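You operate a simulated robot arm through the tools that you are given. There is no shell and no other tool. Be economical: measure what you need, move in short steps, check, and stop when the job is done.

Carry out the task below with a simulated robot arm. There is one attempt and no reset: what you move stays moved.

Task
Put the grey battery from the foot of the bed on top of the purple small tin and the green battery on top of the brown potato there. Then take the carafe stopper and leave it on the corn slice.
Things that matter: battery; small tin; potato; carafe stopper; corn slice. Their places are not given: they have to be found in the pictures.

Only the result counts: the job must be done as asked and must still hold three seconds after the hand-in. Knocking over, shifting, dropping, spilling or breaking anything else fails it. Lids that push on must go on centred and level and be pressed home; caps that screw on are set level and turned clockwise until they are tight.

Robot
A 7-joint arm with a two-finger parallel gripper, fixed in place. Base frame: the origin is at the foot of the arm, x ahead of it, y to its left, z up; the work surface is at about z = 0. Units: mm, rad, N and s.
With the tool pointing down near the work surface it reaches from about 240 to 620 mm from the base axis. Its first joint turns from -1.152 to 1.152 rad. Payload 2.6 kg.
The TCP is the grasp point between the finger pads, 30 mm short of the fingertips. In the tool frame z runs along the fingers and y along their closing line. Largest opening 94 mm; finger width 28, thickness 10; the body of the gripper, 50 by 96 mm, starts 55 mm behind the TCP.
Orientation is that of the tool frame in the base frame, as a unit quaternion [x, y, z, w]. With the fingers straight down and closing along the base's y, the tool's x points along the base's -x, its y along +y and its z along -z.

Tools
- The arm moves only by the tool apply_moves. Its argument "series" is a list that holds one entry, the list of rows, each a list of 7 numbers: the shift along the tool's x, y, z in units of 40 mm (1.0 is 40 mm), then the turn, a rotation vector about the tool's x, y, z in units of 5 degrees (1.0 is 5 degrees), then the gripper command, from -1 (shut) to 1 (fully open), values between in proportion. In form: [[[tx, ty, tz, ax, ay, az, fingers], ...]]. A call has 1 to 10 rows; each row shifts and turns the commanded pose from where the row before left it, along the tool's axes as they then stand. A call with a number of a shift or a turn outside -1 to 1 is refused whole. Each row takes 0.2 s and may step no farther than 50 mm and 0.15 rad from the row before; otherwise, or with a gripper value out of range, the whole call is refused. A pose out of reach is approached as far as the arm can. The call stops where the force on the tool passes 40 N (or 10 N more than at its start, if that is more) or the arm is blocked; 0.2 s more then pass. The fingers move at their own pace (about 72 mm/s each) and stop on an object; they squeeze with about 38 N. The grip force told is the motor's: it shows also when the fingers shut on nothing. Time passes only in rows, and 0.2 s behind the last, so rows that do not move let the fingers close. The reply holds the time, the measured pose of the TCP, the force on the tool along the base axes, the opening and the grip force, in the units named above and with some noise.
- Cameras (640 x 400 px; columns grow to the right, rows downward): "scene" is fixed at [44, 448.4, 550.6]; the picture's right is [-0.63, -0.78, 0.00], its down [-0.55, 0.44, -0.71] and it looks along [0.56, -0.45, -0.70] (base axes); focal length 360 px, centre (320, 200). "wrist" rides on the gripper at [-37, 0, -58] in the tool frame; the picture's right is [0.00, -1.00, 0.00], its down [0.97, 0.00, -0.24] and it looks along [0.24, 0.00, 0.97] (tool axes); focal length 218 px, centre (320, 200).
- snapshot(camera): a new picture of that camera. No time passes.
- probe_pixels(camera, pixels): for up to 12 pixels [column, row] of the newest picture of that camera ("zoom" is the newest enlarged one), the place [x, y, z] in the base frame of the surface seen there, good to about 2 mm. No time passes.
- zoom(camera, box): a new picture of the part [left, top, right, bottom] of that camera's present view, enlarged. No time passes.
- job_done(): hands the job in; it is judged then, once.

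Work in short steps. Measure before you move; look again where a grasp or a placing could have gone wrong, and mend it. You have 80 turns and 46 pictures in all, those below and enlarged ones among them. Open the gripper and draw the arm clear of the work before you hand the job in, unless the task says otherwise; then end with one line.

The tools are called after "Request:" by a JSON object that holds its "fn" and its "kwargs". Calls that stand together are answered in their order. apply_moves: Moves the arm, as the interface text tells. Its arguments: {"type":"object","properties":{"series":{"type":"array","items":{"type":"array","items":{"type":"array","items":{"type":"number"}}}}},"required":["series"]} The other tools are called the same way: snapshot (camera) takes a picture; probe_pixels (camera, pixels) gives the place of the surface under pixels of a picture; zoom (camera, box) takes an enlarged picture of a part of a camera's view; job_done () hands the job in.

At the start:

```text
clock: 0.0
ee_pos: [405.4, 82.4, 220.1]
ee_rot: [-0.001, 1.0, 0.0, 0.0]
contact_force: [-0.2, 0.3, 0.7]
grip_width: 93.9
gripper_force: 0.1
```

scene: 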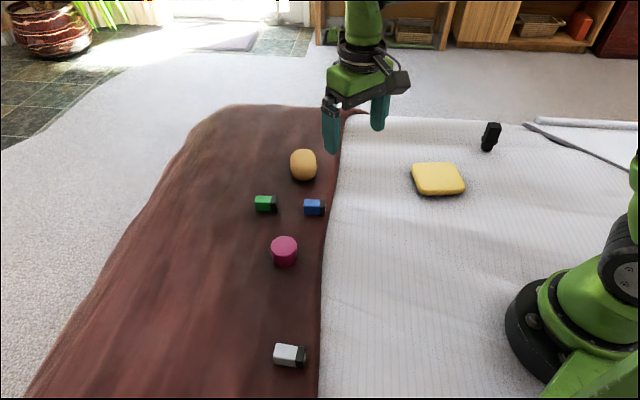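
wrist: 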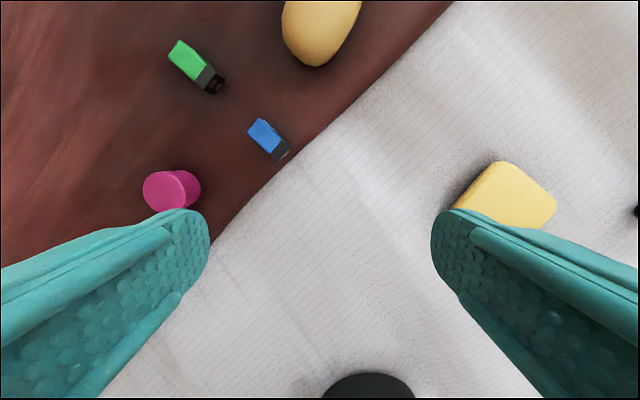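

The pictures show the grey battery near (290,355), the green one at (265,203), the tin at (284,250), the potato at (303,165), the corn slice at (438,178) and the stopper at (490,136). I zoom in on them to measure.

Request:
{"fn": "zoom", "kwargs": {"camera": "scene", "box": [230, 140, 350, 215]}}

Request:
{"fn": "probe_pixels", "kwargs": {"camera": "scene", "pixels": [[277, 350], [296, 351], [303, 354], [288, 363], [284, 243], [272, 243], [297, 243], [284, 262], [438, 176], [416, 166], [490, 127], [489, 148]]}}

Request:
{"fn": "probe_pixels", "kwargs": {"camera": "zoom", "pixels": [[140, 335], [180, 330], [215, 335], [250, 335], [180, 365], [390, 60], [390, 130], [330, 130], [440, 130], [390, 180], [390, 215], [280, 350]]}}

Request:
{"fn": "zoom", "kwargs": {"camera": "scene", "box": [240, 310, 340, 380]}}

Request:
{"fn": "zoom", "kwargs": {"camera": "scene", "box": [400, 110, 520, 205]}}

```text
5.33 times, centred on (290, 178) of scene
```

zoom: 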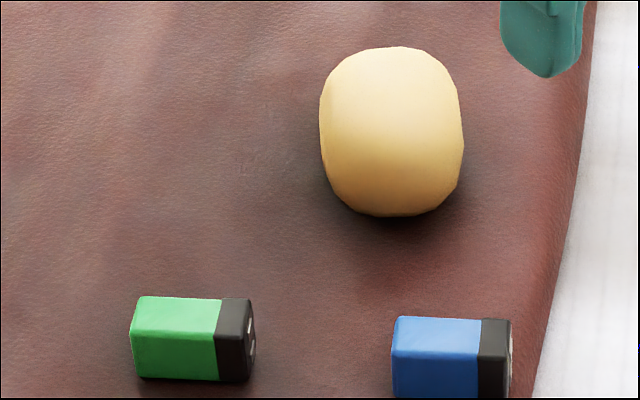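

```text
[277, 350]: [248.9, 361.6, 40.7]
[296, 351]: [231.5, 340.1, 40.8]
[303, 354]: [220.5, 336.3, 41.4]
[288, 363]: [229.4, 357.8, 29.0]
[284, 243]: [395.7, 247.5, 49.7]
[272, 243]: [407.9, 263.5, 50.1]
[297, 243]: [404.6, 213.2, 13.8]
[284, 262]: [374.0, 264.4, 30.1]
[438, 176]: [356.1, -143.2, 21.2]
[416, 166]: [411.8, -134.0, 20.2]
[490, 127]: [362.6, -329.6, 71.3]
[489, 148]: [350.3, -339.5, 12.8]
```

```text
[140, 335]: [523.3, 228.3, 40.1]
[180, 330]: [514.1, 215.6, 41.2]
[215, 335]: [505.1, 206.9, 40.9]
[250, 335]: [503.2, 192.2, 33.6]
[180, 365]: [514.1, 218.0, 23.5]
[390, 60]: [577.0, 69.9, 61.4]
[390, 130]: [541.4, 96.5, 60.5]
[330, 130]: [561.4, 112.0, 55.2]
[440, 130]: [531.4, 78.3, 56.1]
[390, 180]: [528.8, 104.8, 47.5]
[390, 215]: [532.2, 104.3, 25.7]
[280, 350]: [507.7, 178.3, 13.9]
```

```text
5.71 times, centred on (290, 345) of scene
```

zoom: 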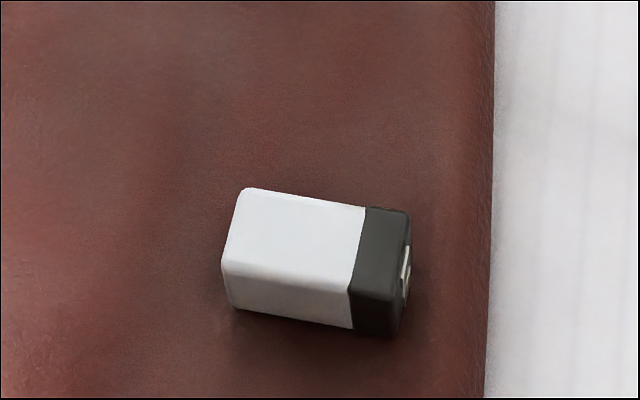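

```text
4.21 times, centred on (460, 158) of scene
```

zoom: 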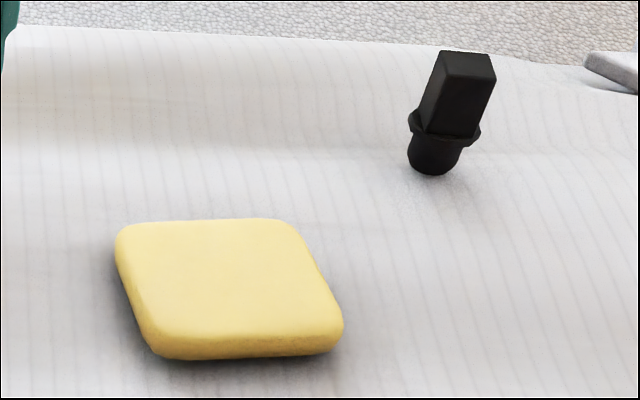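

I measure the faces of the stopper and the corn slice more finely in the zoom, and the grey battery's top and the tin's rim in the scene.

Request:
{"fn": "probe_pixels", "kwargs": {"camera": "zoom", "pixels": [[445, 56], [490, 58], [488, 82], [440, 78], [466, 68], [430, 100], [455, 110], [480, 110], [433, 155], [475, 138], [412, 118], [434, 172]]}}

Request:
{"fn": "probe_pixels", "kwargs": {"camera": "scene", "pixels": [[278, 344.5], [274.5, 355], [304, 348], [301, 360], [296, 347.5], [284, 237], [273, 247], [295, 247], [284, 255], [276, 240], [292, 240], [320, 340]]}}

Request:
{"fn": "probe_pixels", "kwargs": {"camera": "zoom", "pixels": [[125, 235], [285, 228], [330, 315], [165, 330], [225, 275], [190, 255], [260, 300], [100, 350], [500, 200], [380, 180]]}}

```text
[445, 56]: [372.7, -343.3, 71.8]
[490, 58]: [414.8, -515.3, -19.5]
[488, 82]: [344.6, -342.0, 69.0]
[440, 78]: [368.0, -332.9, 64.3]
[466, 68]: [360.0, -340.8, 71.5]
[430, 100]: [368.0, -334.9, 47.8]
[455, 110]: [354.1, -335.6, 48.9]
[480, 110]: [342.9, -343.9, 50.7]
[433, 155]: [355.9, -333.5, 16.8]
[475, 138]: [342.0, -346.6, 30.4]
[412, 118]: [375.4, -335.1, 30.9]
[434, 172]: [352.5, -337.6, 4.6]
```

```text
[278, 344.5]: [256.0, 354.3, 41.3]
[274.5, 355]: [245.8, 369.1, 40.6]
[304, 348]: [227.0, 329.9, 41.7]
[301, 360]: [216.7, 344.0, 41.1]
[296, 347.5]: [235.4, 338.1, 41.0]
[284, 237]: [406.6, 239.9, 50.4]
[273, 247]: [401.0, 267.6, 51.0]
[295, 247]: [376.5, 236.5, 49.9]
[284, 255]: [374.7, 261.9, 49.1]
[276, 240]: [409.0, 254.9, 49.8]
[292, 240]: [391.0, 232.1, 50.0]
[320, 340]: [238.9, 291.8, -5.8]
```

```text
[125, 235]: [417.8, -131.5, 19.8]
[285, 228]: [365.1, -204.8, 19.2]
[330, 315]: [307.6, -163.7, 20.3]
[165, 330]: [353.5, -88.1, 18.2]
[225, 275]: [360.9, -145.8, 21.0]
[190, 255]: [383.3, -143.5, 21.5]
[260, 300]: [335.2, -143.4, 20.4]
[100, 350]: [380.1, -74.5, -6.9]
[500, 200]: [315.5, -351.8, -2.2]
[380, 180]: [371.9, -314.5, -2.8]
```

All positions are known well enough. The grey battery is centred at about (236,349) with its top at z 41 and its long axis at about 40°. I move above it at the present height.

Request:
{"fn": "apply_moves", "kwargs": {"series": [[[0.604, 0.954, 0, 0, 0, 0, 1], [0.604, 0.954, 0, 0, 0, 0, 1], [0.604, 0.954, 0, 0, 0, 0, 1], [0.604, 0.954, 0, 0, 0, 0, 1], [0.604, 0.954, 0, 0, 0, 0, 1], [0.604, 0.954, 0, 0, 0, 0, 1], [0.604, 0.954, 0, 0, 0, 0, 1]]]}}

Request:
{"fn": "apply_moves", "kwargs": {"series": [[[0, 0, 0.5, 0, 0, -1, 0.5], [0, 0, 0.5, 0, 0, -1, 0], [0, 0, 0.5, 0, 0, -1, 0], [0, 0, 0.5, 0, 0, -1, 0], [0, 0, 0.5, 0, 0, -1, 0], [0, 0, 0, 0, 0, -1, 0], [0, 0, 0, 0, 0, -1, 0], [0, 0, 0, 0, 0, -1, 0]]]}}

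Request:
{"fn": "snapshot", "kwargs": {"camera": "wrist"}}

```text
clock: 1.6
ee_pos: [235.3, 350.3, 220.6]
ee_rot: [0.0, 1.0, 0.001, 0.0]
contact_force: [-0.2, -0.3, 0.1]
grip_width: 93.9
gripper_force: 0.1
```

```text
clock: 3.4
ee_pos: [236.5, 350.4, 119.0]
ee_rot: [-0.344, 0.939, 0.0, 0.0]
contact_force: [-0.3, -0.5, 0.4]
grip_width: 47.1
gripper_force: 0.2
```

```text
40 pictures are left
```

wrist: 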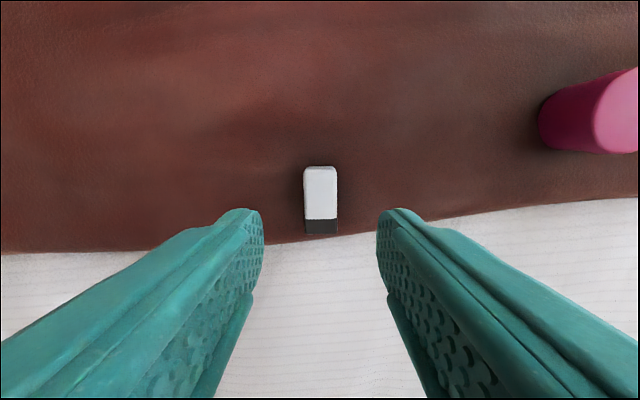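

The battery at (320,200) is aligned and lies between the fingers. I probe its ends and the throw beside it for the centre and support height.

Request:
{"fn": "probe_pixels", "kwargs": {"camera": "wrist", "pixels": [[320, 171], [320, 229], [307, 200], [333, 200], [285, 205], [355, 205], [320, 150], [290, 180]]}}

```text
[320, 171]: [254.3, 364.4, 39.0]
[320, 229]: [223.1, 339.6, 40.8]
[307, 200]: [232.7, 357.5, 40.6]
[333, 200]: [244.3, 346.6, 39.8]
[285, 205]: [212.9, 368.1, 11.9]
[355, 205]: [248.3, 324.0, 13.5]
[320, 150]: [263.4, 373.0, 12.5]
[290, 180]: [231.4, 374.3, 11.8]
```

The battery's centre is (238.5,352) and the throw is at z about 12.5. I nudge along the tool's x, go down to TCP z 47 and close.

Request:
{"fn": "apply_moves", "kwargs": {"series": [[[-0.06, 0, 0.6, 0, 0, 0, 0], [0, 0, 0.6, 0, 0, 0, 0], [0, 0, 0.4, 0, 0, 0, 0], [0, 0, 0.2, 0, 0, 0, 0], [0, 0, 0, 0, 0, 0, -1], [0, 0, 0, 0, 0, 0, -1], [0, 0, 0, 0, 0, 0, -1]]]}}

```text
clock: 5.0
ee_pos: [237.7, 352.7, 47.6]
ee_rot: [-0.343, 0.939, -0.001, 0.0]
contact_force: [-0.4, -0.3, 0.3]
grip_width: 20.5
gripper_force: 37.7
```

The battery is gripped (20.5 mm). I lift it and carry it over the tin at (390,251).

Request:
{"fn": "apply_moves", "kwargs": {"series": [[[0, 0, -0.7, 0, 0, 0, -1], [0, 0, -0.7, 0, 0, 0, -1], [0, 0, -0.7, 0, 0, 0, -1], [-0.254, -0.88, 0, 0, 0, 0, -1], [-0.254, -0.88, 0, 0, 0, 0, -1], [-0.254, -0.88, 0, 0, 0, 0, -1], [-0.254, -0.88, 0, 0, 0, 0, -1], [-0.254, -0.88, 0, 0, 0, 0, -1], [0, 0, 0, 0, 0, 0, -1]]]}}

Request:
{"fn": "snapshot", "kwargs": {"camera": "wrist"}}

Request:
{"fn": "zoom", "kwargs": {"camera": "scene", "box": [220, 160, 360, 280]}}

```text
clock: 7.0
ee_pos: [391.7, 251.0, 132.3]
ee_rot: [-0.342, 0.94, 0.0, 0.0]
contact_force: [0.4, -0.1, -0.5]
grip_width: 20.8
gripper_force: 38.3
```

```text
39 pictures are left
```

wrist: 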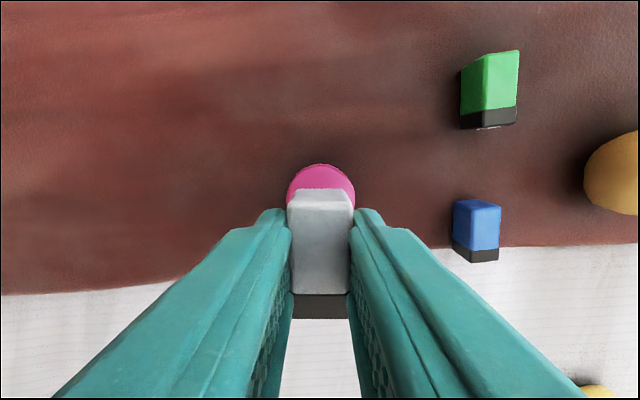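

```text
3.33 times, centred on (290, 220) of scene
```

zoom: 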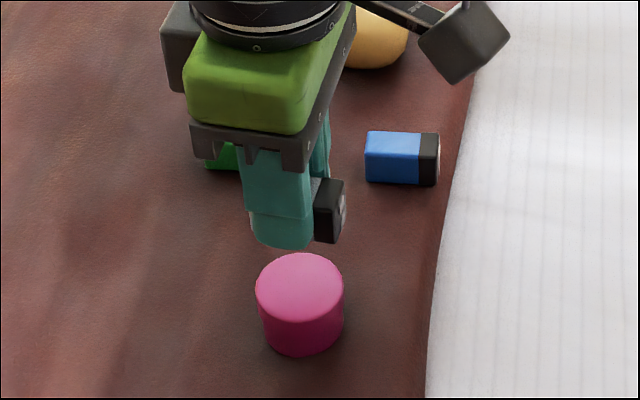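

The tin shows clearly at (300,290) in the zoom. I probe its rim to fix its centre, and the green battery and potato in the wrist picture.

Request:
{"fn": "probe_pixels", "kwargs": {"camera": "zoom", "pixels": [[300, 257], [300, 318], [260, 287], [339, 287], [300, 288]]}}

Request:
{"fn": "probe_pixels", "kwargs": {"camera": "wrist", "pixels": [[488, 58], [515, 55], [512, 120], [486, 82], [485, 110], [515, 80], [440, 100], [305, 175], [335, 175]]}}

```text
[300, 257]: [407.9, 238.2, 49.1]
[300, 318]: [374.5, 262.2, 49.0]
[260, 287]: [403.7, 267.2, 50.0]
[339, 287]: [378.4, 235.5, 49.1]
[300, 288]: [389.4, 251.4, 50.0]
```

```text
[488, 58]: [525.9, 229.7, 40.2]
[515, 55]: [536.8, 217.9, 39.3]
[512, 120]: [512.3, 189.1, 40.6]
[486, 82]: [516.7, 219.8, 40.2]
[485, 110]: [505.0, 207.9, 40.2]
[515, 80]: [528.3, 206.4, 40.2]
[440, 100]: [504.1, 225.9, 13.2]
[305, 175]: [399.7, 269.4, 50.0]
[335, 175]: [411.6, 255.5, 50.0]
```

The tin's centre (391,251) matches the TCP. I lower to about z 85.

Request:
{"fn": "apply_moves", "kwargs": {"series": [[[0, 0, 0.5, 0, 0, 0, -1], [0, 0, 0.4, 0, 0, 0, -1], [0, 0, 0.15, 0, 0, 0, -1], [0, 0, 0.08, 0, 0, 0, -1], [0, 0, 0.03, 0, 0, 0, -1], [0, 0, 0, 0, 0, 0, -1]]]}}

Request:
{"fn": "zoom", "kwargs": {"camera": "scene", "box": [240, 190, 340, 280]}}

```text
clock: 8.4
ee_pos: [389.3, 250.3, 86.0]
ee_rot: [-0.341, 0.94, 0.0, 0.0]
contact_force: [0.3, 1.1, -0.8]
grip_width: 20.8
gripper_force: 37.4
```

```text
4.44 times, centred on (290, 235) of scene
```

zoom: 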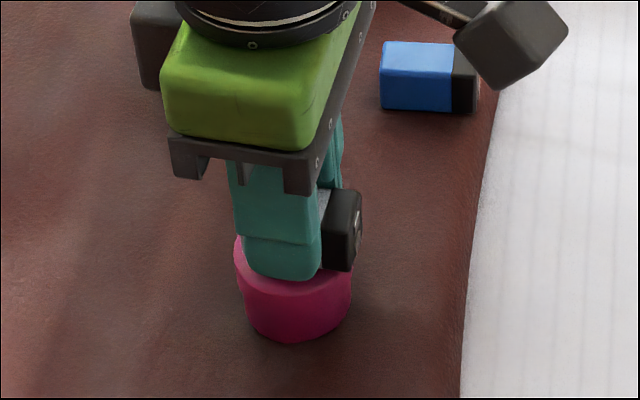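

No contact force yet; I lower by about 1 mm at a time.

Request:
{"fn": "apply_moves", "kwargs": {"series": [[[0, 0, 0.025, 0, 0, 0, -1], [0, 0, 0, 0, 0, 0, -1]]]}}

Request:
{"fn": "apply_moves", "kwargs": {"series": [[[0, 0, 0.025, 0, 0, 0, -1], [0, 0, 0, 0, 0, 0, -1]]]}}

```text
clock: 9.0
ee_pos: [390.4, 250.1, 83.8]
ee_rot: [-0.343, 0.939, 0.0, 0.0]
contact_force: [0.9, -0.3, -0.2]
grip_width: 21.0
gripper_force: 37.8
```

```text
clock: 9.6
ee_pos: [390.0, 250.2, 83.2]
ee_rot: [-0.342, 0.94, 0.0, 0.0]
contact_force: [0.1, -0.5, -0.4]
grip_width: 20.9
gripper_force: 38.2
```

Still no force, so I go a little further down.

Request:
{"fn": "apply_moves", "kwargs": {"series": [[[0, 0, 0.02, 0, 0, 0, -1], [0, 0, 0, 0, 0, 0, -1]]]}}

Request:
{"fn": "zoom", "kwargs": {"camera": "scene", "box": [260, 220, 330, 270]}}

```text
clock: 10.2
ee_pos: [390.2, 249.9, 82.5]
ee_rot: [-0.342, 0.94, -0.001, 0.0]
contact_force: [-0.4, -0.4, 0.0]
grip_width: 21.0
gripper_force: 37.8
```

```text
8.00 times, centred on (295, 245) of scene
```

zoom: 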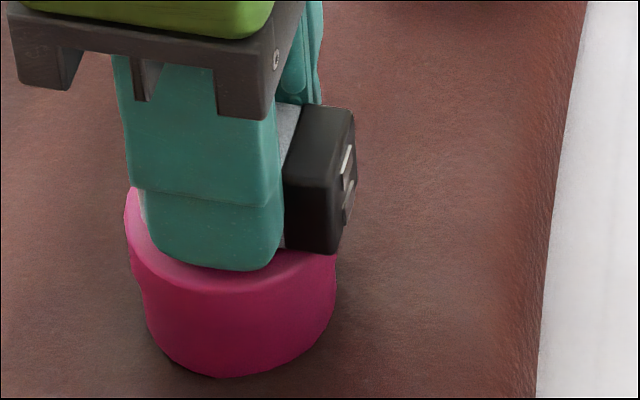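

I probe the black end's top and bottom in the zoom to see the remaining gap.

Request:
{"fn": "probe_pixels", "kwargs": {"camera": "zoom", "pixels": [[325, 115], [310, 150], [310, 235], [325, 248], [325, 260], [293, 243], [293, 262], [293, 130]]}}

```text
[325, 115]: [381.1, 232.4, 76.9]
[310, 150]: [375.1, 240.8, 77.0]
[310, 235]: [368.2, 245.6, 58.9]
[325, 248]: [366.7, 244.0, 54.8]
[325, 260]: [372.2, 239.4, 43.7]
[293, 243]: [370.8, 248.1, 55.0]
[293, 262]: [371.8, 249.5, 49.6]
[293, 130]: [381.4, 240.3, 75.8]
```

The top is at 77 and the bottom at about 51 to 52, so 1–2 mm is left. I lower further.

Request:
{"fn": "apply_moves", "kwargs": {"series": [[[0, 0, 0.025, 0, 0, 0, -1], [0, 0, 0, 0, 0, 0, -1]]]}}

Request:
{"fn": "apply_moves", "kwargs": {"series": [[[0, 0, 0.015, 0, 0, 0, -1], [0, 0, 0, 0, 0, 0, -1]]]}}

```text
clock: 10.8
ee_pos: [390.3, 249.3, 83.7]
ee_rot: [-0.342, 0.94, 0.001, 0.001]
contact_force: [-2.1, -0.3, 6.7]
grip_width: 20.7
gripper_force: 37.9
```

```text
clock: 11.4
ee_pos: [391.5, 250.7, 82.5]
ee_rot: [-0.342, 0.94, 0.001, 0.002]
contact_force: [-1.0, -1.4, 17.2]
grip_width: 20.6
gripper_force: 37.3
```

Contact is at 17 N, so the battery sits on the tin. I ease up slightly, open and lift away.

Request:
{"fn": "apply_moves", "kwargs": {"series": [[[0, 0, -0.02, 0, 0, 0, -1], [0, 0, 0, 0, 0, 0, -0.4], [0, 0, 0, 0, 0, 0, -0.2], [0, 0, 0, 0, 0, 0, -0.2], [0, 0, -0.4, 0, 0, 0, -0.2], [0, 0, -0.8, 0, 0, 0, 0], [0, 0, -1, 0, 0, 0, 0]]]}}

Request:
{"fn": "zoom", "kwargs": {"camera": "scene", "box": [220, 160, 360, 280]}}

```text
clock: 13.0
ee_pos: [390.6, 251.4, 170.3]
ee_rot: [-0.342, 0.94, 0.0, 0.0]
contact_force: [-0.8, -1.3, 0.0]
grip_width: 46.8
gripper_force: 0.0
```

```text
3.33 times, centred on (290, 220) of scene
```

zoom: 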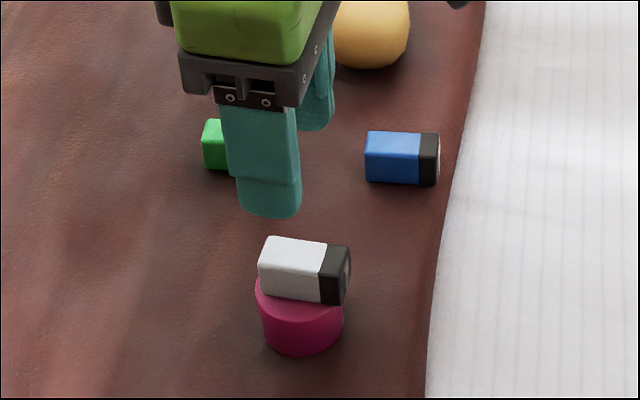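

The grey battery rests level on the tin. Now I go above the green battery at about (518,209), turning to 48°, and look.

Request:
{"fn": "apply_moves", "kwargs": {"series": [[[-0.44, -0.715, 0, 0, 0, 0, 0], [-0.44, -0.715, 0, 0, 0, 0, 0], [-0.44, -0.715, 0, 0, 0, 0, 0], [-0.44, -0.715, 0, 0, 0, 0, 0], [0, 0, 0.6, 0, 0, -0.8, 0], [0, 0, 0.6, 0, 0, -0.8, 0], [0, 0, 0, 0, 0, 0, 0]]]}}

Request:
{"fn": "snapshot", "kwargs": {"camera": "wrist"}}

```text
clock: 14.6
ee_pos: [519.2, 208.8, 122.7]
ee_rot: [-0.408, 0.913, 0.0, 0.0]
contact_force: [0.6, 0.3, 0.1]
grip_width: 47.0
gripper_force: 0.0
```

```text
34 pictures are left
```

wrist: 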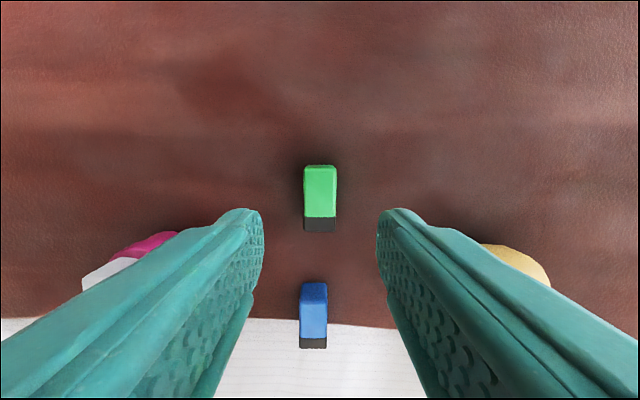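

The green battery lies centred and aligned at (320,198). I probe its ends and the potato's surface.

Request:
{"fn": "probe_pixels", "kwargs": {"camera": "wrist", "pixels": [[320, 169], [320, 227], [307, 200], [333, 200], [290, 200], [350, 200]]}}

Request:
{"fn": "zoom", "kwargs": {"camera": "scene", "box": [270, 135, 340, 190]}}

```text
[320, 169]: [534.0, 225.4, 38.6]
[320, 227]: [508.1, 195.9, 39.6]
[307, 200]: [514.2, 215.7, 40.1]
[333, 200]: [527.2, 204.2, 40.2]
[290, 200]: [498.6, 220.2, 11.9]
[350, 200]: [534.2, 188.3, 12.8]
```

```text
7.27 times, centred on (305, 162) of scene
```

zoom: 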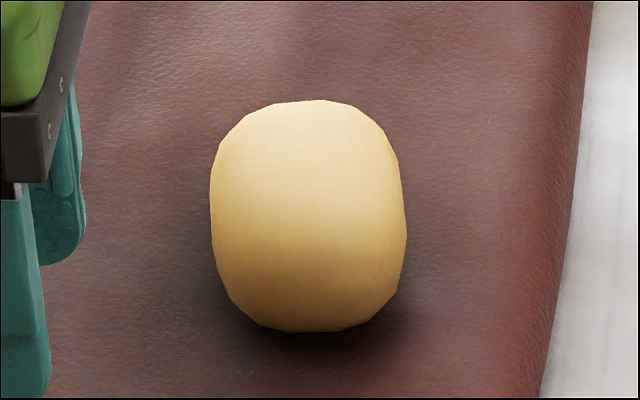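

I probe the potato's top on a grid to find its shape, and pick up the green battery: 2.5 mm along the tool's -x, down to z 47.

Request:
{"fn": "probe_pixels", "kwargs": {"camera": "zoom", "pixels": [[310, 105], [310, 125], [310, 145], [310, 165], [310, 185], [310, 205], [310, 225], [350, 185], [380, 185], [270, 185], [235, 185], [310, 260]]}}

Request:
{"fn": "apply_moves", "kwargs": {"series": [[[-0.06, 0, 0.6, 0, 0, 0, 0], [0, 0, 0.6, 0, 0, 0, 0], [0, 0, 0.45, 0, 0, 0, 0], [0, 0, 0.23, 0, 0, 0, 0], [0, 0, 0, 0, 0, 0, -1], [0, 0, 0, 0, 0, 0, -1], [0, 0, 0, 0, 0, 0, -1]]]}}

```text
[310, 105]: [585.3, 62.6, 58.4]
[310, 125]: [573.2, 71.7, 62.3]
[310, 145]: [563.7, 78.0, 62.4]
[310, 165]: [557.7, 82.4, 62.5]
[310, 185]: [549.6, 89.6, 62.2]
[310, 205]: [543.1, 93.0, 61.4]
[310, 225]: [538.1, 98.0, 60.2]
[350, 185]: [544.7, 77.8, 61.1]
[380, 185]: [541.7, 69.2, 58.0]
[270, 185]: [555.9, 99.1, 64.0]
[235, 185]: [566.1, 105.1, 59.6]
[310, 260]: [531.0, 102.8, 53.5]
```

```text
clock: 16.2
ee_pos: [519.3, 209.6, 47.0]
ee_rot: [-0.407, 0.913, 0.001, 0.0]
contact_force: [-0.1, 0.1, -0.1]
grip_width: 20.7
gripper_force: 38.3
```

The green battery is gripped (20.7 mm). I take 12 more points of the potato's top, then lift.

Request:
{"fn": "probe_pixels", "kwargs": {"camera": "zoom", "pixels": [[240, 145], [275, 145], [345, 145], [375, 145], [230, 165], [270, 165], [290, 165], [330, 165], [350, 165], [385, 165], [260, 125], [350, 125]]}}

Request:
{"fn": "apply_moves", "kwargs": {"series": [[[0, 0, -0.7, 0, 0, 0, -1], [0, 0, -0.8, 0, 0, 0, -1], [0, 0, -0.8, 0, 0, 0, -1], [0, 0, -0.2, 0, 0, 0, -1]]]}}

```text
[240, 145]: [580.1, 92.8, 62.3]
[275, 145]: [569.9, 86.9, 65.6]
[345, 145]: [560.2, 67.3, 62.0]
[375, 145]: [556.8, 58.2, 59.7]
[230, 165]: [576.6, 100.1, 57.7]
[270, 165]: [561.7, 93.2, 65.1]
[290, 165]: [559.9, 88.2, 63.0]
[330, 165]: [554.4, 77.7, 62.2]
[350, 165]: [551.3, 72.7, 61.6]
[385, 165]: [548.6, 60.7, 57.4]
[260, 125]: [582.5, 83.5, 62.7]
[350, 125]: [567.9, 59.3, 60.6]
```

```text
clock: 17.2
ee_pos: [519.4, 210.6, 148.2]
ee_rot: [-0.408, 0.913, -0.001, 0.0]
contact_force: [0.8, 0.2, -1.0]
grip_width: 20.7
gripper_force: 37.5
```

The top looks like a nearly flat facet with a slight cross slope. I move the hand to about (511,33) so that the wrist camera sees the potato from above unhidden.

Request:
{"fn": "apply_moves", "kwargs": {"series": [[[0.688, -0.562, 0, 0, 0, 0, -1], [0.688, -0.562, 0, 0, 0, 0, -1], [0.688, -0.562, 0, 0, 0, 0, -1], [0.688, -0.562, 0, 0, 0, 0, -1], [0.688, -0.562, 0, 0, 0, 0, -1], [0, 0, 0, 0, 0, 0, -1]]]}}

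Request:
{"fn": "zoom", "kwargs": {"camera": "wrist", "box": [220, 40, 420, 200]}}

```text
clock: 18.6
ee_pos: [511.5, 30.3, 147.8]
ee_rot: [-0.407, 0.913, 0.001, 0.0]
contact_force: [-0.4, 0.4, -1.4]
grip_width: 20.8
gripper_force: 38.5
```

```text
2.50 times, centred on (320, 120) of wrist
```

zoom: 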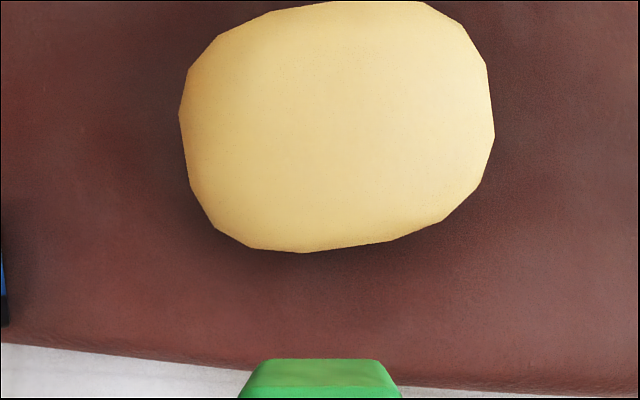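

The potato's outline shows at about (335,125) in the zoom. I probe a grid over it.

Request:
{"fn": "probe_pixels", "kwargs": {"camera": "zoom", "pixels": [[335, 20], [335, 50], [335, 80], [335, 110], [335, 140], [335, 170], [335, 200], [335, 230], [240, 125], [290, 125], [380, 125], [430, 125]]}}

Request:
{"fn": "probe_pixels", "kwargs": {"camera": "zoom", "pixels": [[285, 60], [385, 60], [285, 90], [385, 90], [285, 155], [385, 155], [285, 185], [385, 185], [200, 125], [475, 125], [335, 65], [335, 95]]}}

```text
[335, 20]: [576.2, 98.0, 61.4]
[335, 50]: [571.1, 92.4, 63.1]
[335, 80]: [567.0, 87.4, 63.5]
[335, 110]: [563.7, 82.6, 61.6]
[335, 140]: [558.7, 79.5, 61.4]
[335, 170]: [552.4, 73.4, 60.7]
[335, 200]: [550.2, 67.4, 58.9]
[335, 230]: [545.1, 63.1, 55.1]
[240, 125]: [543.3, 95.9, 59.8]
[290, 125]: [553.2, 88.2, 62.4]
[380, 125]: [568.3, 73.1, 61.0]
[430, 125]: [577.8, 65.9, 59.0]
```

```text
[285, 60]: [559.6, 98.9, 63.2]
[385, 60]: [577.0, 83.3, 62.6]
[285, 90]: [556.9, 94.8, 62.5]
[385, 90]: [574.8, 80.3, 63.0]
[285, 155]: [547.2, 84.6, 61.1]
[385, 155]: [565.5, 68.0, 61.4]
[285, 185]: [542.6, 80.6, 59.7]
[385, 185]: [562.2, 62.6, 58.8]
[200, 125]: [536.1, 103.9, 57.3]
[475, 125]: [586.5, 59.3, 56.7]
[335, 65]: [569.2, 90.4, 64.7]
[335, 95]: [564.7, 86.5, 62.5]
```

The crest is near (566,87) at z about 63.5 and is nearly level there, so the present orientation suits. I move over it and lower to about z 101.

Request:
{"fn": "apply_moves", "kwargs": {"series": [[[-0.63, -0.02, 0, 0, 0, 0, -1], [-0.63, -0.02, 0, 0, 0, 0, -1], [-0.62, -0.02, 0, 0, 0, 0, -1], [0, 0, 0.5, 0, 0, 0, -1], [0, 0, 0.4, 0, 0, 0, -1], [0, 0, 0.25, 0, 0, 0, -1], [0, 0, 0, 0, 0, 0, -1]]]}}

Request:
{"fn": "zoom", "kwargs": {"camera": "scene", "box": [260, 100, 350, 190]}}

```text
clock: 20.2
ee_pos: [563.4, 85.5, 100.8]
ee_rot: [-0.407, 0.914, 0.0, 0.0]
contact_force: [-0.3, 0.1, -0.1]
grip_width: 20.8
gripper_force: 38.2
```

```text
4.44 times, centred on (305, 145) of scene
```

zoom: 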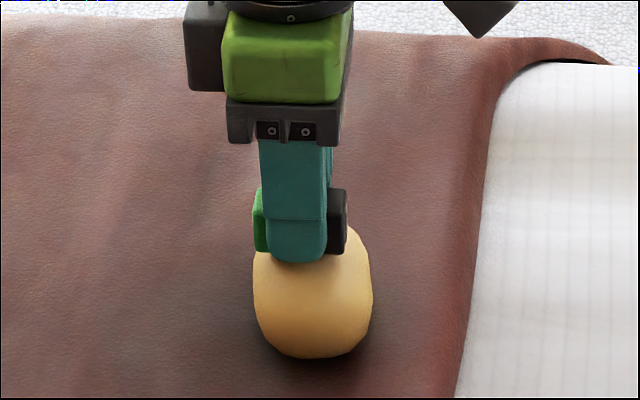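

The battery hangs just above the potato's crest. I lower in small steps while watching the force.

Request:
{"fn": "apply_moves", "kwargs": {"series": [[[0, 0, 0.04, 0, 0, 0, -1], [0, 0, 0, 0, 0, 0, -1]]]}}

Request:
{"fn": "apply_moves", "kwargs": {"series": [[[0, 0, 0.03, 0, 0, 0, -1], [0, 0, 0, 0, 0, 0, -1]]]}}

Request:
{"fn": "apply_moves", "kwargs": {"series": [[[0, 0, 0.02, 0, 0, 0, -1], [0, 0, 0, 0, 0, 0, -1]]]}}

```text
clock: 20.8
ee_pos: [563.5, 85.4, 99.3]
ee_rot: [-0.407, 0.914, 0.0, 0.0]
contact_force: [-0.1, 0.3, -0.6]
grip_width: 20.8
gripper_force: 37.8
```

```text
clock: 21.4
ee_pos: [562.7, 85.4, 98.8]
ee_rot: [-0.406, 0.914, 0.0, 0.0]
contact_force: [-0.1, -0.2, -0.2]
grip_width: 20.8
gripper_force: 37.7
```

```text
clock: 22.0
ee_pos: [563.4, 84.8, 98.5]
ee_rot: [-0.406, 0.914, 0.001, 0.0]
contact_force: [-0.2, -0.2, 0.1]
grip_width: 20.6
gripper_force: 38.4
```

No contact yet; I continue down.

Request:
{"fn": "apply_moves", "kwargs": {"series": [[[0, 0, 0.025, 0, 0, 0, -1], [0, 0, 0, 0, 0, 0, -1]]]}}

Request:
{"fn": "apply_moves", "kwargs": {"series": [[[0, 0, 0.02, 0, 0, 0, -1], [0, 0, 0, 0, 0, 0, -1]]]}}

```text
clock: 22.6
ee_pos: [561.9, 85.8, 97.6]
ee_rot: [-0.407, 0.913, 0.0, 0.0]
contact_force: [-1.3, 0.1, 2.8]
grip_width: 20.9
gripper_force: 38.4
```

```text
clock: 23.2
ee_pos: [563.0, 85.9, 95.2]
ee_rot: [-0.407, 0.914, -0.001, 0.001]
contact_force: [-4.0, -0.9, 12.2]
grip_width: 20.8
gripper_force: 37.6
```

Contact is 12 N. I ease back 0.5 mm, open slowly a little and look before withdrawing.

Request:
{"fn": "apply_moves", "kwargs": {"series": [[[0, 0, -0.015, 0, 0, 0, -1], [0, 0, 0, 0, 0, 0, -0.5], [0, 0, 0, 0, 0, 0, -0.4], [0, 0, 0, 0, 0, 0, -0.4]]]}}

Request:
{"fn": "zoom", "kwargs": {"camera": "scene", "box": [260, 120, 350, 190]}}

```text
clock: 24.2
ee_pos: [564.0, 86.2, 95.6]
ee_rot: [-0.407, 0.913, 0.0, 0.0]
contact_force: [-0.1, 0.1, -0.4]
grip_width: 28.3
gripper_force: 0.0
```

```text
5.71 times, centred on (305, 155) of scene
```

zoom: 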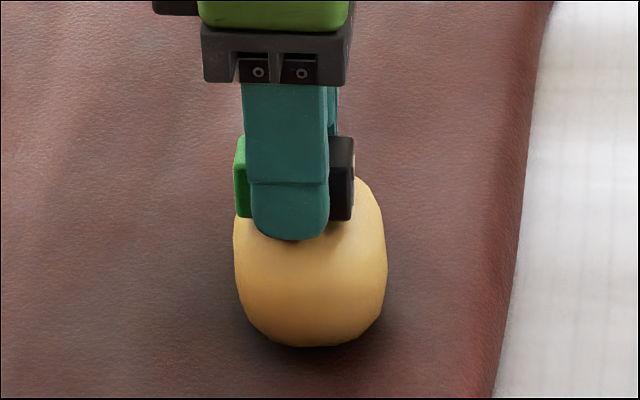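

The battery stays level between the loosened fingers. I open a bit more and lift straight up.

Request:
{"fn": "apply_moves", "kwargs": {"series": [[[0, 0, 0, 0, 0, 0, -0.2], [0, 0, 0, 0, 0, 0, -0.2], [0, 0, -0.3, 0, 0, 0, -0.2], [0, 0, -0.6, 0, 0, 0, -0.2], [0, 0, -0.9, 0, 0, 0, 0], [0, 0, 0, 0, 0, 0, 0]]]}}

Request:
{"fn": "zoom", "kwargs": {"camera": "scene", "box": [240, 120, 360, 280]}}

Request:
{"fn": "snapshot", "kwargs": {"camera": "wrist"}}

```text
clock: 25.6
ee_pos: [564.2, 84.9, 168.3]
ee_rot: [-0.406, 0.914, 0.001, -0.001]
contact_force: [-0.3, -0.4, -0.2]
grip_width: 46.6
gripper_force: 0.1
```

```text
2.50 times, centred on (300, 200) of scene
```

zoom: 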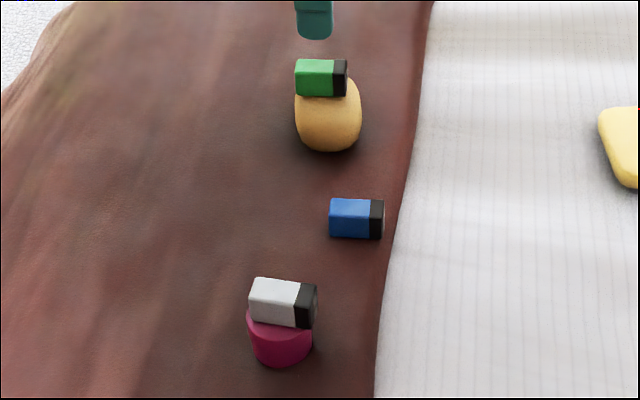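

```text
28 pictures are left
```

wrist: 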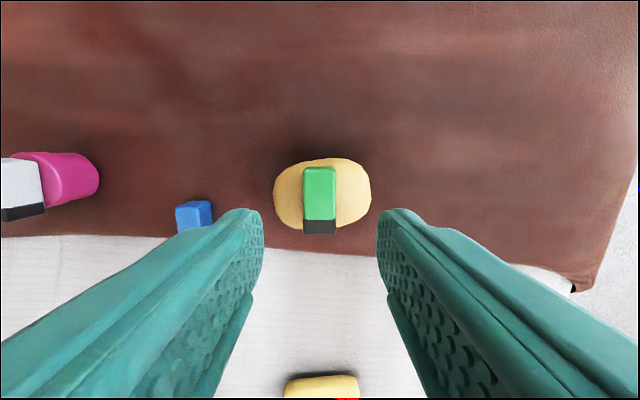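

Both batteries are placed and level. I turn the hand back to straight while rising, then travel to the stopper.

Request:
{"fn": "apply_moves", "kwargs": {"series": [[[0, 0, -0.1, 0, 0, 0.96, 0.3], [0, 0, -0.1, 0, 0, 0.96, 0.3], [0, 0, -0.1, 0, 0, 0.96, 0.3], [0, 0, -0.1, 0, 0, 0.96, 0.3], [0, 0, -0.1, 0, 0, 0.96, 0.3], [0, 0, -0.1, 0, 0, 0.96, 0.3], [0, 0, -0.1, 0, 0, 0.96, 0.3], [0, 0, 0, 0, 0, 0.96, 0.3], [0, 0, 0, 0, 0, 0.96, 0.3], [0, 0, 0, 0, 0, 0.96, 0.3]]]}}

Request:
{"fn": "apply_moves", "kwargs": {"series": [[[0.5, -0.97, 0, 0, 0, 0, 0.3], [0.5, -0.97, 0, 0, 0, 0, 0.3], [0.5, -0.97, 0, 0, 0, 0, 0.3], [0.5, -0.97, 0, 0, 0, 0, 0.3], [0.5, -0.97, 0, 0, 0, 0, 0.3], [0.5, -0.97, 0, 0, 0, 0, 0.3], [0.5, -0.97, 0, 0, 0, 0, 0.3], [0.5, -0.97, 0, 0, 0, 0, 0.3], [0.5, -0.97, 0, 0, 0, 0, 0.3], [0.5, -0.97, 0, 0, 0, 0, 0.3]]]}}

Request:
{"fn": "apply_moves", "kwargs": {"series": [[[0.25, -0.9, 0, 0, 0, 0, 0.3], [0, 0, 0.5, 0, 0, 0, 0.3], [0, 0, 0, 0, 0, 0, 0.3]]]}}

Request:
{"fn": "snapshot", "kwargs": {"camera": "wrist"}}

```text
clock: 27.8
ee_pos: [563.4, 86.9, 196.6]
ee_rot: [0.0, 1.0, -0.001, 0.0]
contact_force: [-0.4, 0.6, 0.3]
grip_width: 61.1
gripper_force: 0.1
```

```text
clock: 30.0
ee_pos: [364.1, -301.1, 196.8]
ee_rot: [-0.001, 1.0, 0.0, 0.0]
contact_force: [0.7, 0.4, 0.7]
grip_width: 60.9
gripper_force: 0.0
```

```text
clock: 30.8
ee_pos: [354.8, -336.4, 175.3]
ee_rot: [-0.001, 1.0, 0.0, 0.0]
contact_force: [0.7, 0.2, 0.4]
grip_width: 61.0
gripper_force: 0.1
```

```text
27 pictures are left
```

wrist: 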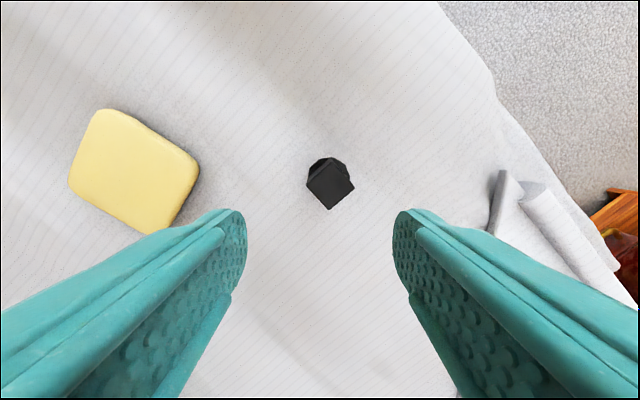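

Request:
{"fn": "zoom", "kwargs": {"camera": "wrist", "box": [290, 145, 370, 220]}}

```text
5.33 times, centred on (330, 182) of wrist
```

zoom: 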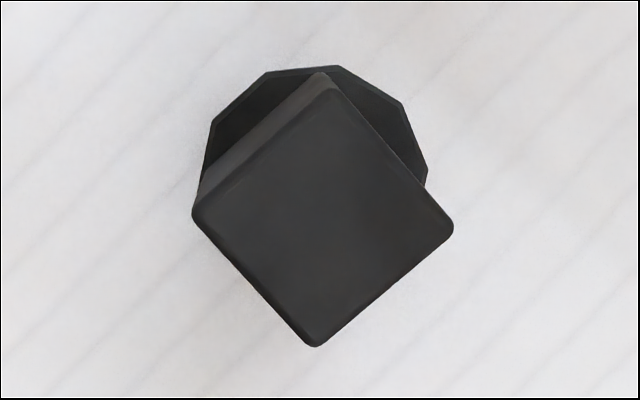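

The stopper's top face shows as a turned square in the zoom with corners at (325,90), (450,230), (315,345) and (195,210). I probe them just inside, plus the collar.

Request:
{"fn": "probe_pixels", "kwargs": {"camera": "zoom", "pixels": [[325, 100], [440, 228], [316, 335], [205, 211], [322, 218], [260, 280], [382, 160], [265, 150], [385, 285], [280, 85], [410, 155], [225, 135]]}}

Request:
{"fn": "probe_pixels", "kwargs": {"camera": "wrist", "pixels": [[103, 115], [193, 165], [155, 228], [74, 183], [135, 170], [350, 140], [300, 230], [160, 160], [110, 180]]}}

```text
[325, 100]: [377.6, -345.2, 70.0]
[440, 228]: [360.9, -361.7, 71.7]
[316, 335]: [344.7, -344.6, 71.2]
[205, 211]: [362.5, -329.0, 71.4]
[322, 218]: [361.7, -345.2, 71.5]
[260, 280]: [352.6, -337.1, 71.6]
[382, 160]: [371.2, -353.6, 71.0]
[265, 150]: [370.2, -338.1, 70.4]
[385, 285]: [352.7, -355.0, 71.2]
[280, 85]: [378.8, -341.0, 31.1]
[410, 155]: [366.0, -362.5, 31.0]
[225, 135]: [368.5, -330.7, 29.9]
```

```text
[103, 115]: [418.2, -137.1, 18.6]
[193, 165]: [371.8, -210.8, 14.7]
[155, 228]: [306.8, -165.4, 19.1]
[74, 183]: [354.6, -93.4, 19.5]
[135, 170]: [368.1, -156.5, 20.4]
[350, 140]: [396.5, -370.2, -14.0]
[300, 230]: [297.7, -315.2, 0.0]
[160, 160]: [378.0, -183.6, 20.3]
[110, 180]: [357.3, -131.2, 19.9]
```

The handle is about 24 mm square, centred at (361.5,-345), with sides at 45° and z from 31 to 71. I centre, turn 45° and come down to about z 110.

Request:
{"fn": "apply_moves", "kwargs": {"series": [[[-0.17, -0.215, 0, 0, 0, 1, 0.3], [0, 0, 0.2, 0, 0, 1, 0.3], [0, 0, 0.2, 0, 0, 1, 0.3], [0, 0, 0.2, 0, 0, 1, 0.3], [0, 0, 0.2, 0, 0, 1, 0.3], [0, 0, 0.2, 0, 0, 1, 0.3], [0, 0, 0.2, 0, 0, 1, 0.3], [0, 0, 0.2, 0, 0, 1, 0.3], [0, 0, 0.2, 0, 0, 1, 0.3], [0, 0, 0, 0, 0, 0, 0.3]]]}}

Request:
{"fn": "snapshot", "kwargs": {"camera": "wrist"}}

Request:
{"fn": "zoom", "kwargs": {"camera": "scene", "box": [400, 60, 540, 200]}}

```text
clock: 33.0
ee_pos: [360.0, -346.7, 112.0]
ee_rot: [0.383, 0.924, 0.0, 0.0]
contact_force: [0.9, -1.0, 0.3]
grip_width: 61.1
gripper_force: 0.1
```

```text
25 pictures are left
```

wrist: 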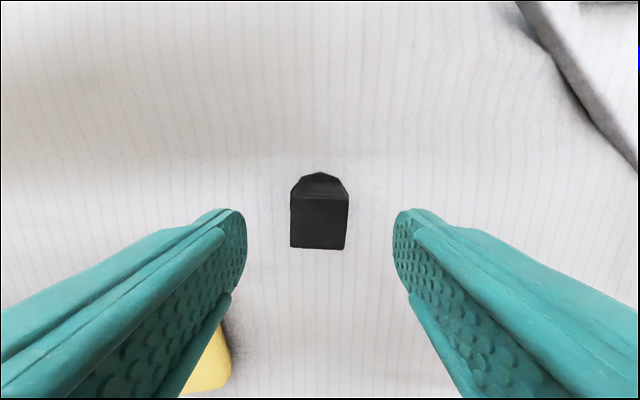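

```text
2.86 times, centred on (470, 130) of scene
```

zoom: 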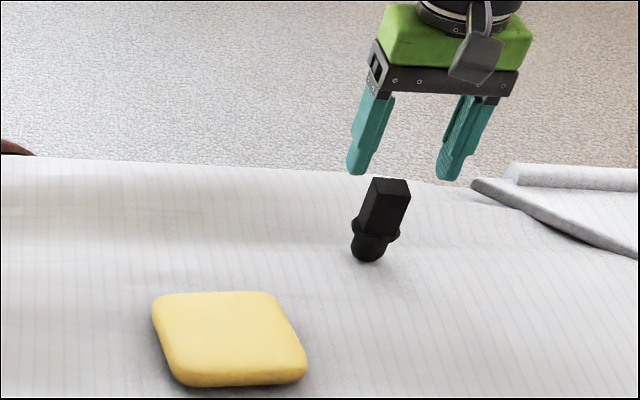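

The handle at (320,220) is aligned between the fingers. I go down to TCP z 68 and close.

Request:
{"fn": "apply_moves", "kwargs": {"series": [[[0, 0, 0.5, 0, 0, 0, 0.3], [0, 0, 0.4, 0, 0, 0, 0.3], [0, 0, 0.2, 0, 0, 0, 0.3], [0, 0, 0, 0, 0, 0, -0.2], [0, 0, 0, 0, 0, 0, -1], [0, 0, 0, 0, 0, 0, -1], [0, 0, 0, 0, 0, 0, -1]]]}}

Request:
{"fn": "zoom", "kwargs": {"camera": "scene", "box": [440, 90, 540, 160]}}

```text
clock: 34.6
ee_pos: [359.7, -346.6, 68.7]
ee_rot: [0.383, 0.924, 0.0, -0.001]
contact_force: [-0.9, -0.4, -0.2]
grip_width: 31.2
gripper_force: 38.3
```

```text
5.71 times, centred on (490, 125) of scene
```

zoom: 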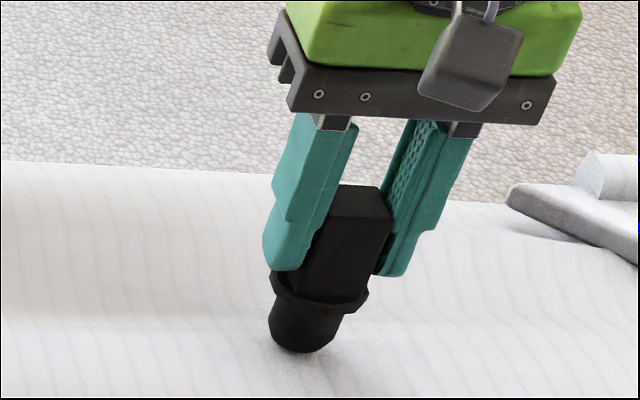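

The stopper is held (31 mm). I lift it 60 mm and look.

Request:
{"fn": "apply_moves", "kwargs": {"series": [[[0, 0, -0.5, 0, 0, 0, -1], [0, 0, -0.5, 0, 0, 0, -1], [0, 0, -0.6, 0, 0, 0, -1], [0, 0, 0, 0, 0, 0, -1]]]}}

Request:
{"fn": "apply_moves", "kwargs": {"series": [[[0.684, 0.692, 0, 0, 0, 0, -1], [0.684, 0.692, 0, 0, 0, 0, -1], [0.684, 0.692, 0, 0, 0, 0, -1], [0.684, 0.692, 0, 0, 0, 0, -1], [0.684, 0.692, 0, 0, 0, 0, -1], [0, 0, 0, 0, 0, 0, -1]]]}}

Request:
{"fn": "zoom", "kwargs": {"camera": "scene", "box": [370, 100, 510, 200]}}

```text
clock: 35.6
ee_pos: [361.9, -347.3, 131.8]
ee_rot: [0.382, 0.924, 0.0, 0.0]
contact_force: [-0.4, 0.1, 0.6]
grip_width: 31.4
gripper_force: 38.2
```

```text
clock: 37.0
ee_pos: [361.3, -153.5, 131.8]
ee_rot: [0.383, 0.924, 0.0, 0.0]
contact_force: [-0.7, -0.5, 0.3]
grip_width: 31.2
gripper_force: 38.4
```

```text
4.00 times, centred on (440, 150) of scene
```

zoom: 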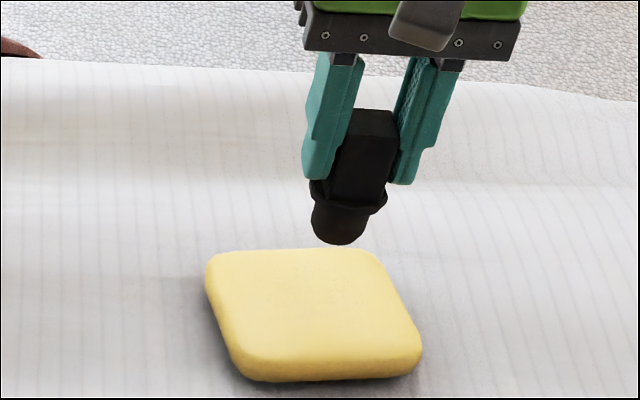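

I probe the plug's lower edge and the corn's top to find the gap.

Request:
{"fn": "probe_pixels", "kwargs": {"camera": "zoom", "pixels": [[337, 241], [335, 225], [318, 230], [365, 232], [365, 120], [310, 310], [260, 270], [370, 270], [400, 340], [260, 350]]}}

```text
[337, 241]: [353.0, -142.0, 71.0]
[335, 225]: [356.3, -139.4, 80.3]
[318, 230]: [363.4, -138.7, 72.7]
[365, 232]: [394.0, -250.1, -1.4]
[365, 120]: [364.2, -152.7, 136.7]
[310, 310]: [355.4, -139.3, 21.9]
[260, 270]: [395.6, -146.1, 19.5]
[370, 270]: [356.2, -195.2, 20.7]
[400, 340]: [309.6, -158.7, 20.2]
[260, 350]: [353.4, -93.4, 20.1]
```

The plug's bottom is at about z 69 and the corn's top at 21, a gap of about 48 mm. I lower 43 mm, then go in small steps.

Request:
{"fn": "apply_moves", "kwargs": {"series": [[[0, 0, 0.5, 0, 0, 0, -1], [0, 0, 0.4, 0, 0, 0, -1], [0, 0, 0.175, 0, 0, 0, -1], [0, 0, 0, 0, 0, 0, -1]]]}}

Request:
{"fn": "apply_moves", "kwargs": {"series": [[[0, 0, 0.04, 0, 0, 0, -1], [0, 0, 0, 0, 0, 0, -1]]]}}

Request:
{"fn": "zoom", "kwargs": {"camera": "scene", "box": [390, 110, 490, 200]}}

```text
clock: 38.0
ee_pos: [361.1, -152.0, 89.1]
ee_rot: [0.382, 0.924, 0.001, 0.0]
contact_force: [0.2, -0.1, -0.7]
grip_width: 31.5
gripper_force: 38.2
```

```text
clock: 38.6
ee_pos: [361.6, -152.1, 88.1]
ee_rot: [0.383, 0.924, 0.0, -0.001]
contact_force: [-1.5, 1.3, 6.7]
grip_width: 31.6
gripper_force: 38.2
```

```text
4.44 times, centred on (440, 155) of scene
```

zoom: 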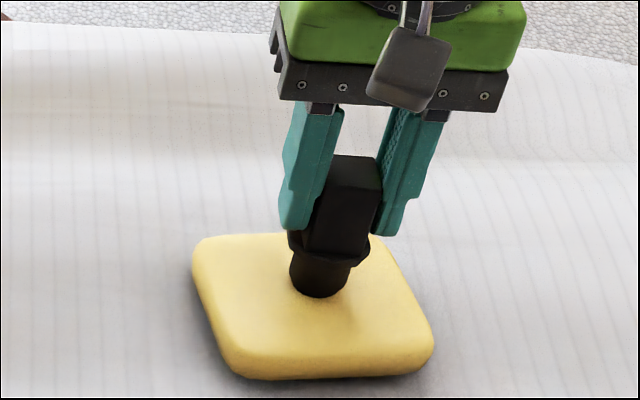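

The stopper touches the corn slice at 6.7 N. I open gently and watch it before withdrawing.

Request:
{"fn": "apply_moves", "kwargs": {"series": [[[0, 0, 0.01, 0, 0, 0, -1], [0, 0, 0, 0, 0, 0, -0.25], [0, 0, 0, 0, 0, 0, -0.2], [0, 0, 0, 0, 0, 0, -0.1], [0, 0, 0, 0, 0, 0, 0], [0, 0, 0, 0, 0, 0, 0.1]]]}}

Request:
{"fn": "zoom", "kwargs": {"camera": "scene", "box": [390, 110, 490, 200]}}

```text
clock: 40.0
ee_pos: [360.9, -151.3, 86.1]
ee_rot: [0.383, 0.924, 0.0, 0.0]
contact_force: [0.1, 0.7, -0.1]
grip_width: 51.7
gripper_force: 0.1
```

```text
4.44 times, centred on (440, 155) of scene
```

zoom: 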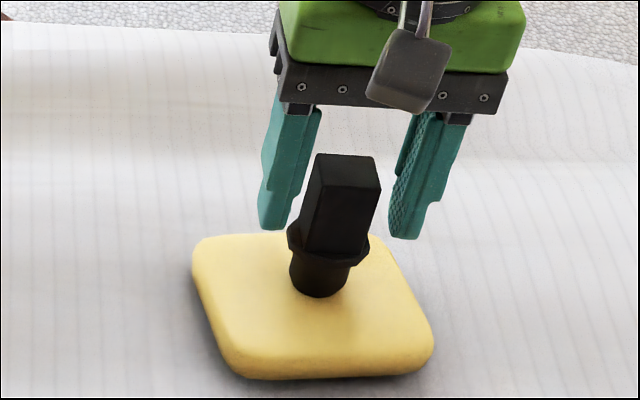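

It stands upright on its own. I rise straight up and draw the hand clear, then check the whole scene.

Request:
{"fn": "apply_moves", "kwargs": {"series": [[[0, 0, -0.4, 0, 0, 0, 0.2], [0, 0, -0.8, 0, 0, 0, 0.2], [0, 0, -1, 0, 0, 0, 0.2], [0, 0, -1, 0, 0, 0, 0.2], [0, 0, 0, 0, 0, 0, 0.2], [0.4, -0.6, 0, 0, 0, 0, 0.2], [0.4, -0.6, 0, 0, 0, 0, 0.2], [0, 0, 0, 0, 0, 0, 0.2]]]}}

Request:
{"fn": "snapshot", "kwargs": {"camera": "scene"}}

```text
clock: 41.8
ee_pos: [303.4, -163.2, 214.2]
ee_rot: [0.383, 0.924, -0.001, 0.0]
contact_force: [-0.5, -0.5, 0.2]
grip_width: 56.4
gripper_force: 0.0
```

```text
19 pictures are left
```

scene: 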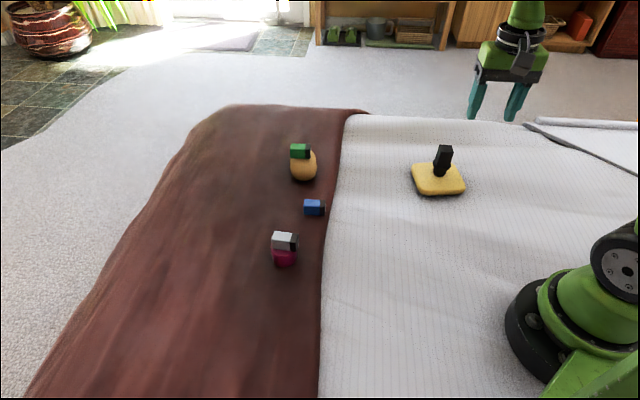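

The picture shows the green battery on the potato, the grey one on the tin and the stopper on the corn slice. The blue battery is untouched and the arm is clear, so I hand in.

Request:
{"fn": "job_done", "kwargs": {}}

```text
The job is handed in.
```

The grey battery is on the purple tin, the green battery is on the potato and the carafe stopper is standing on the corn slice; I handed the job in with the gripper open and the arm clear.
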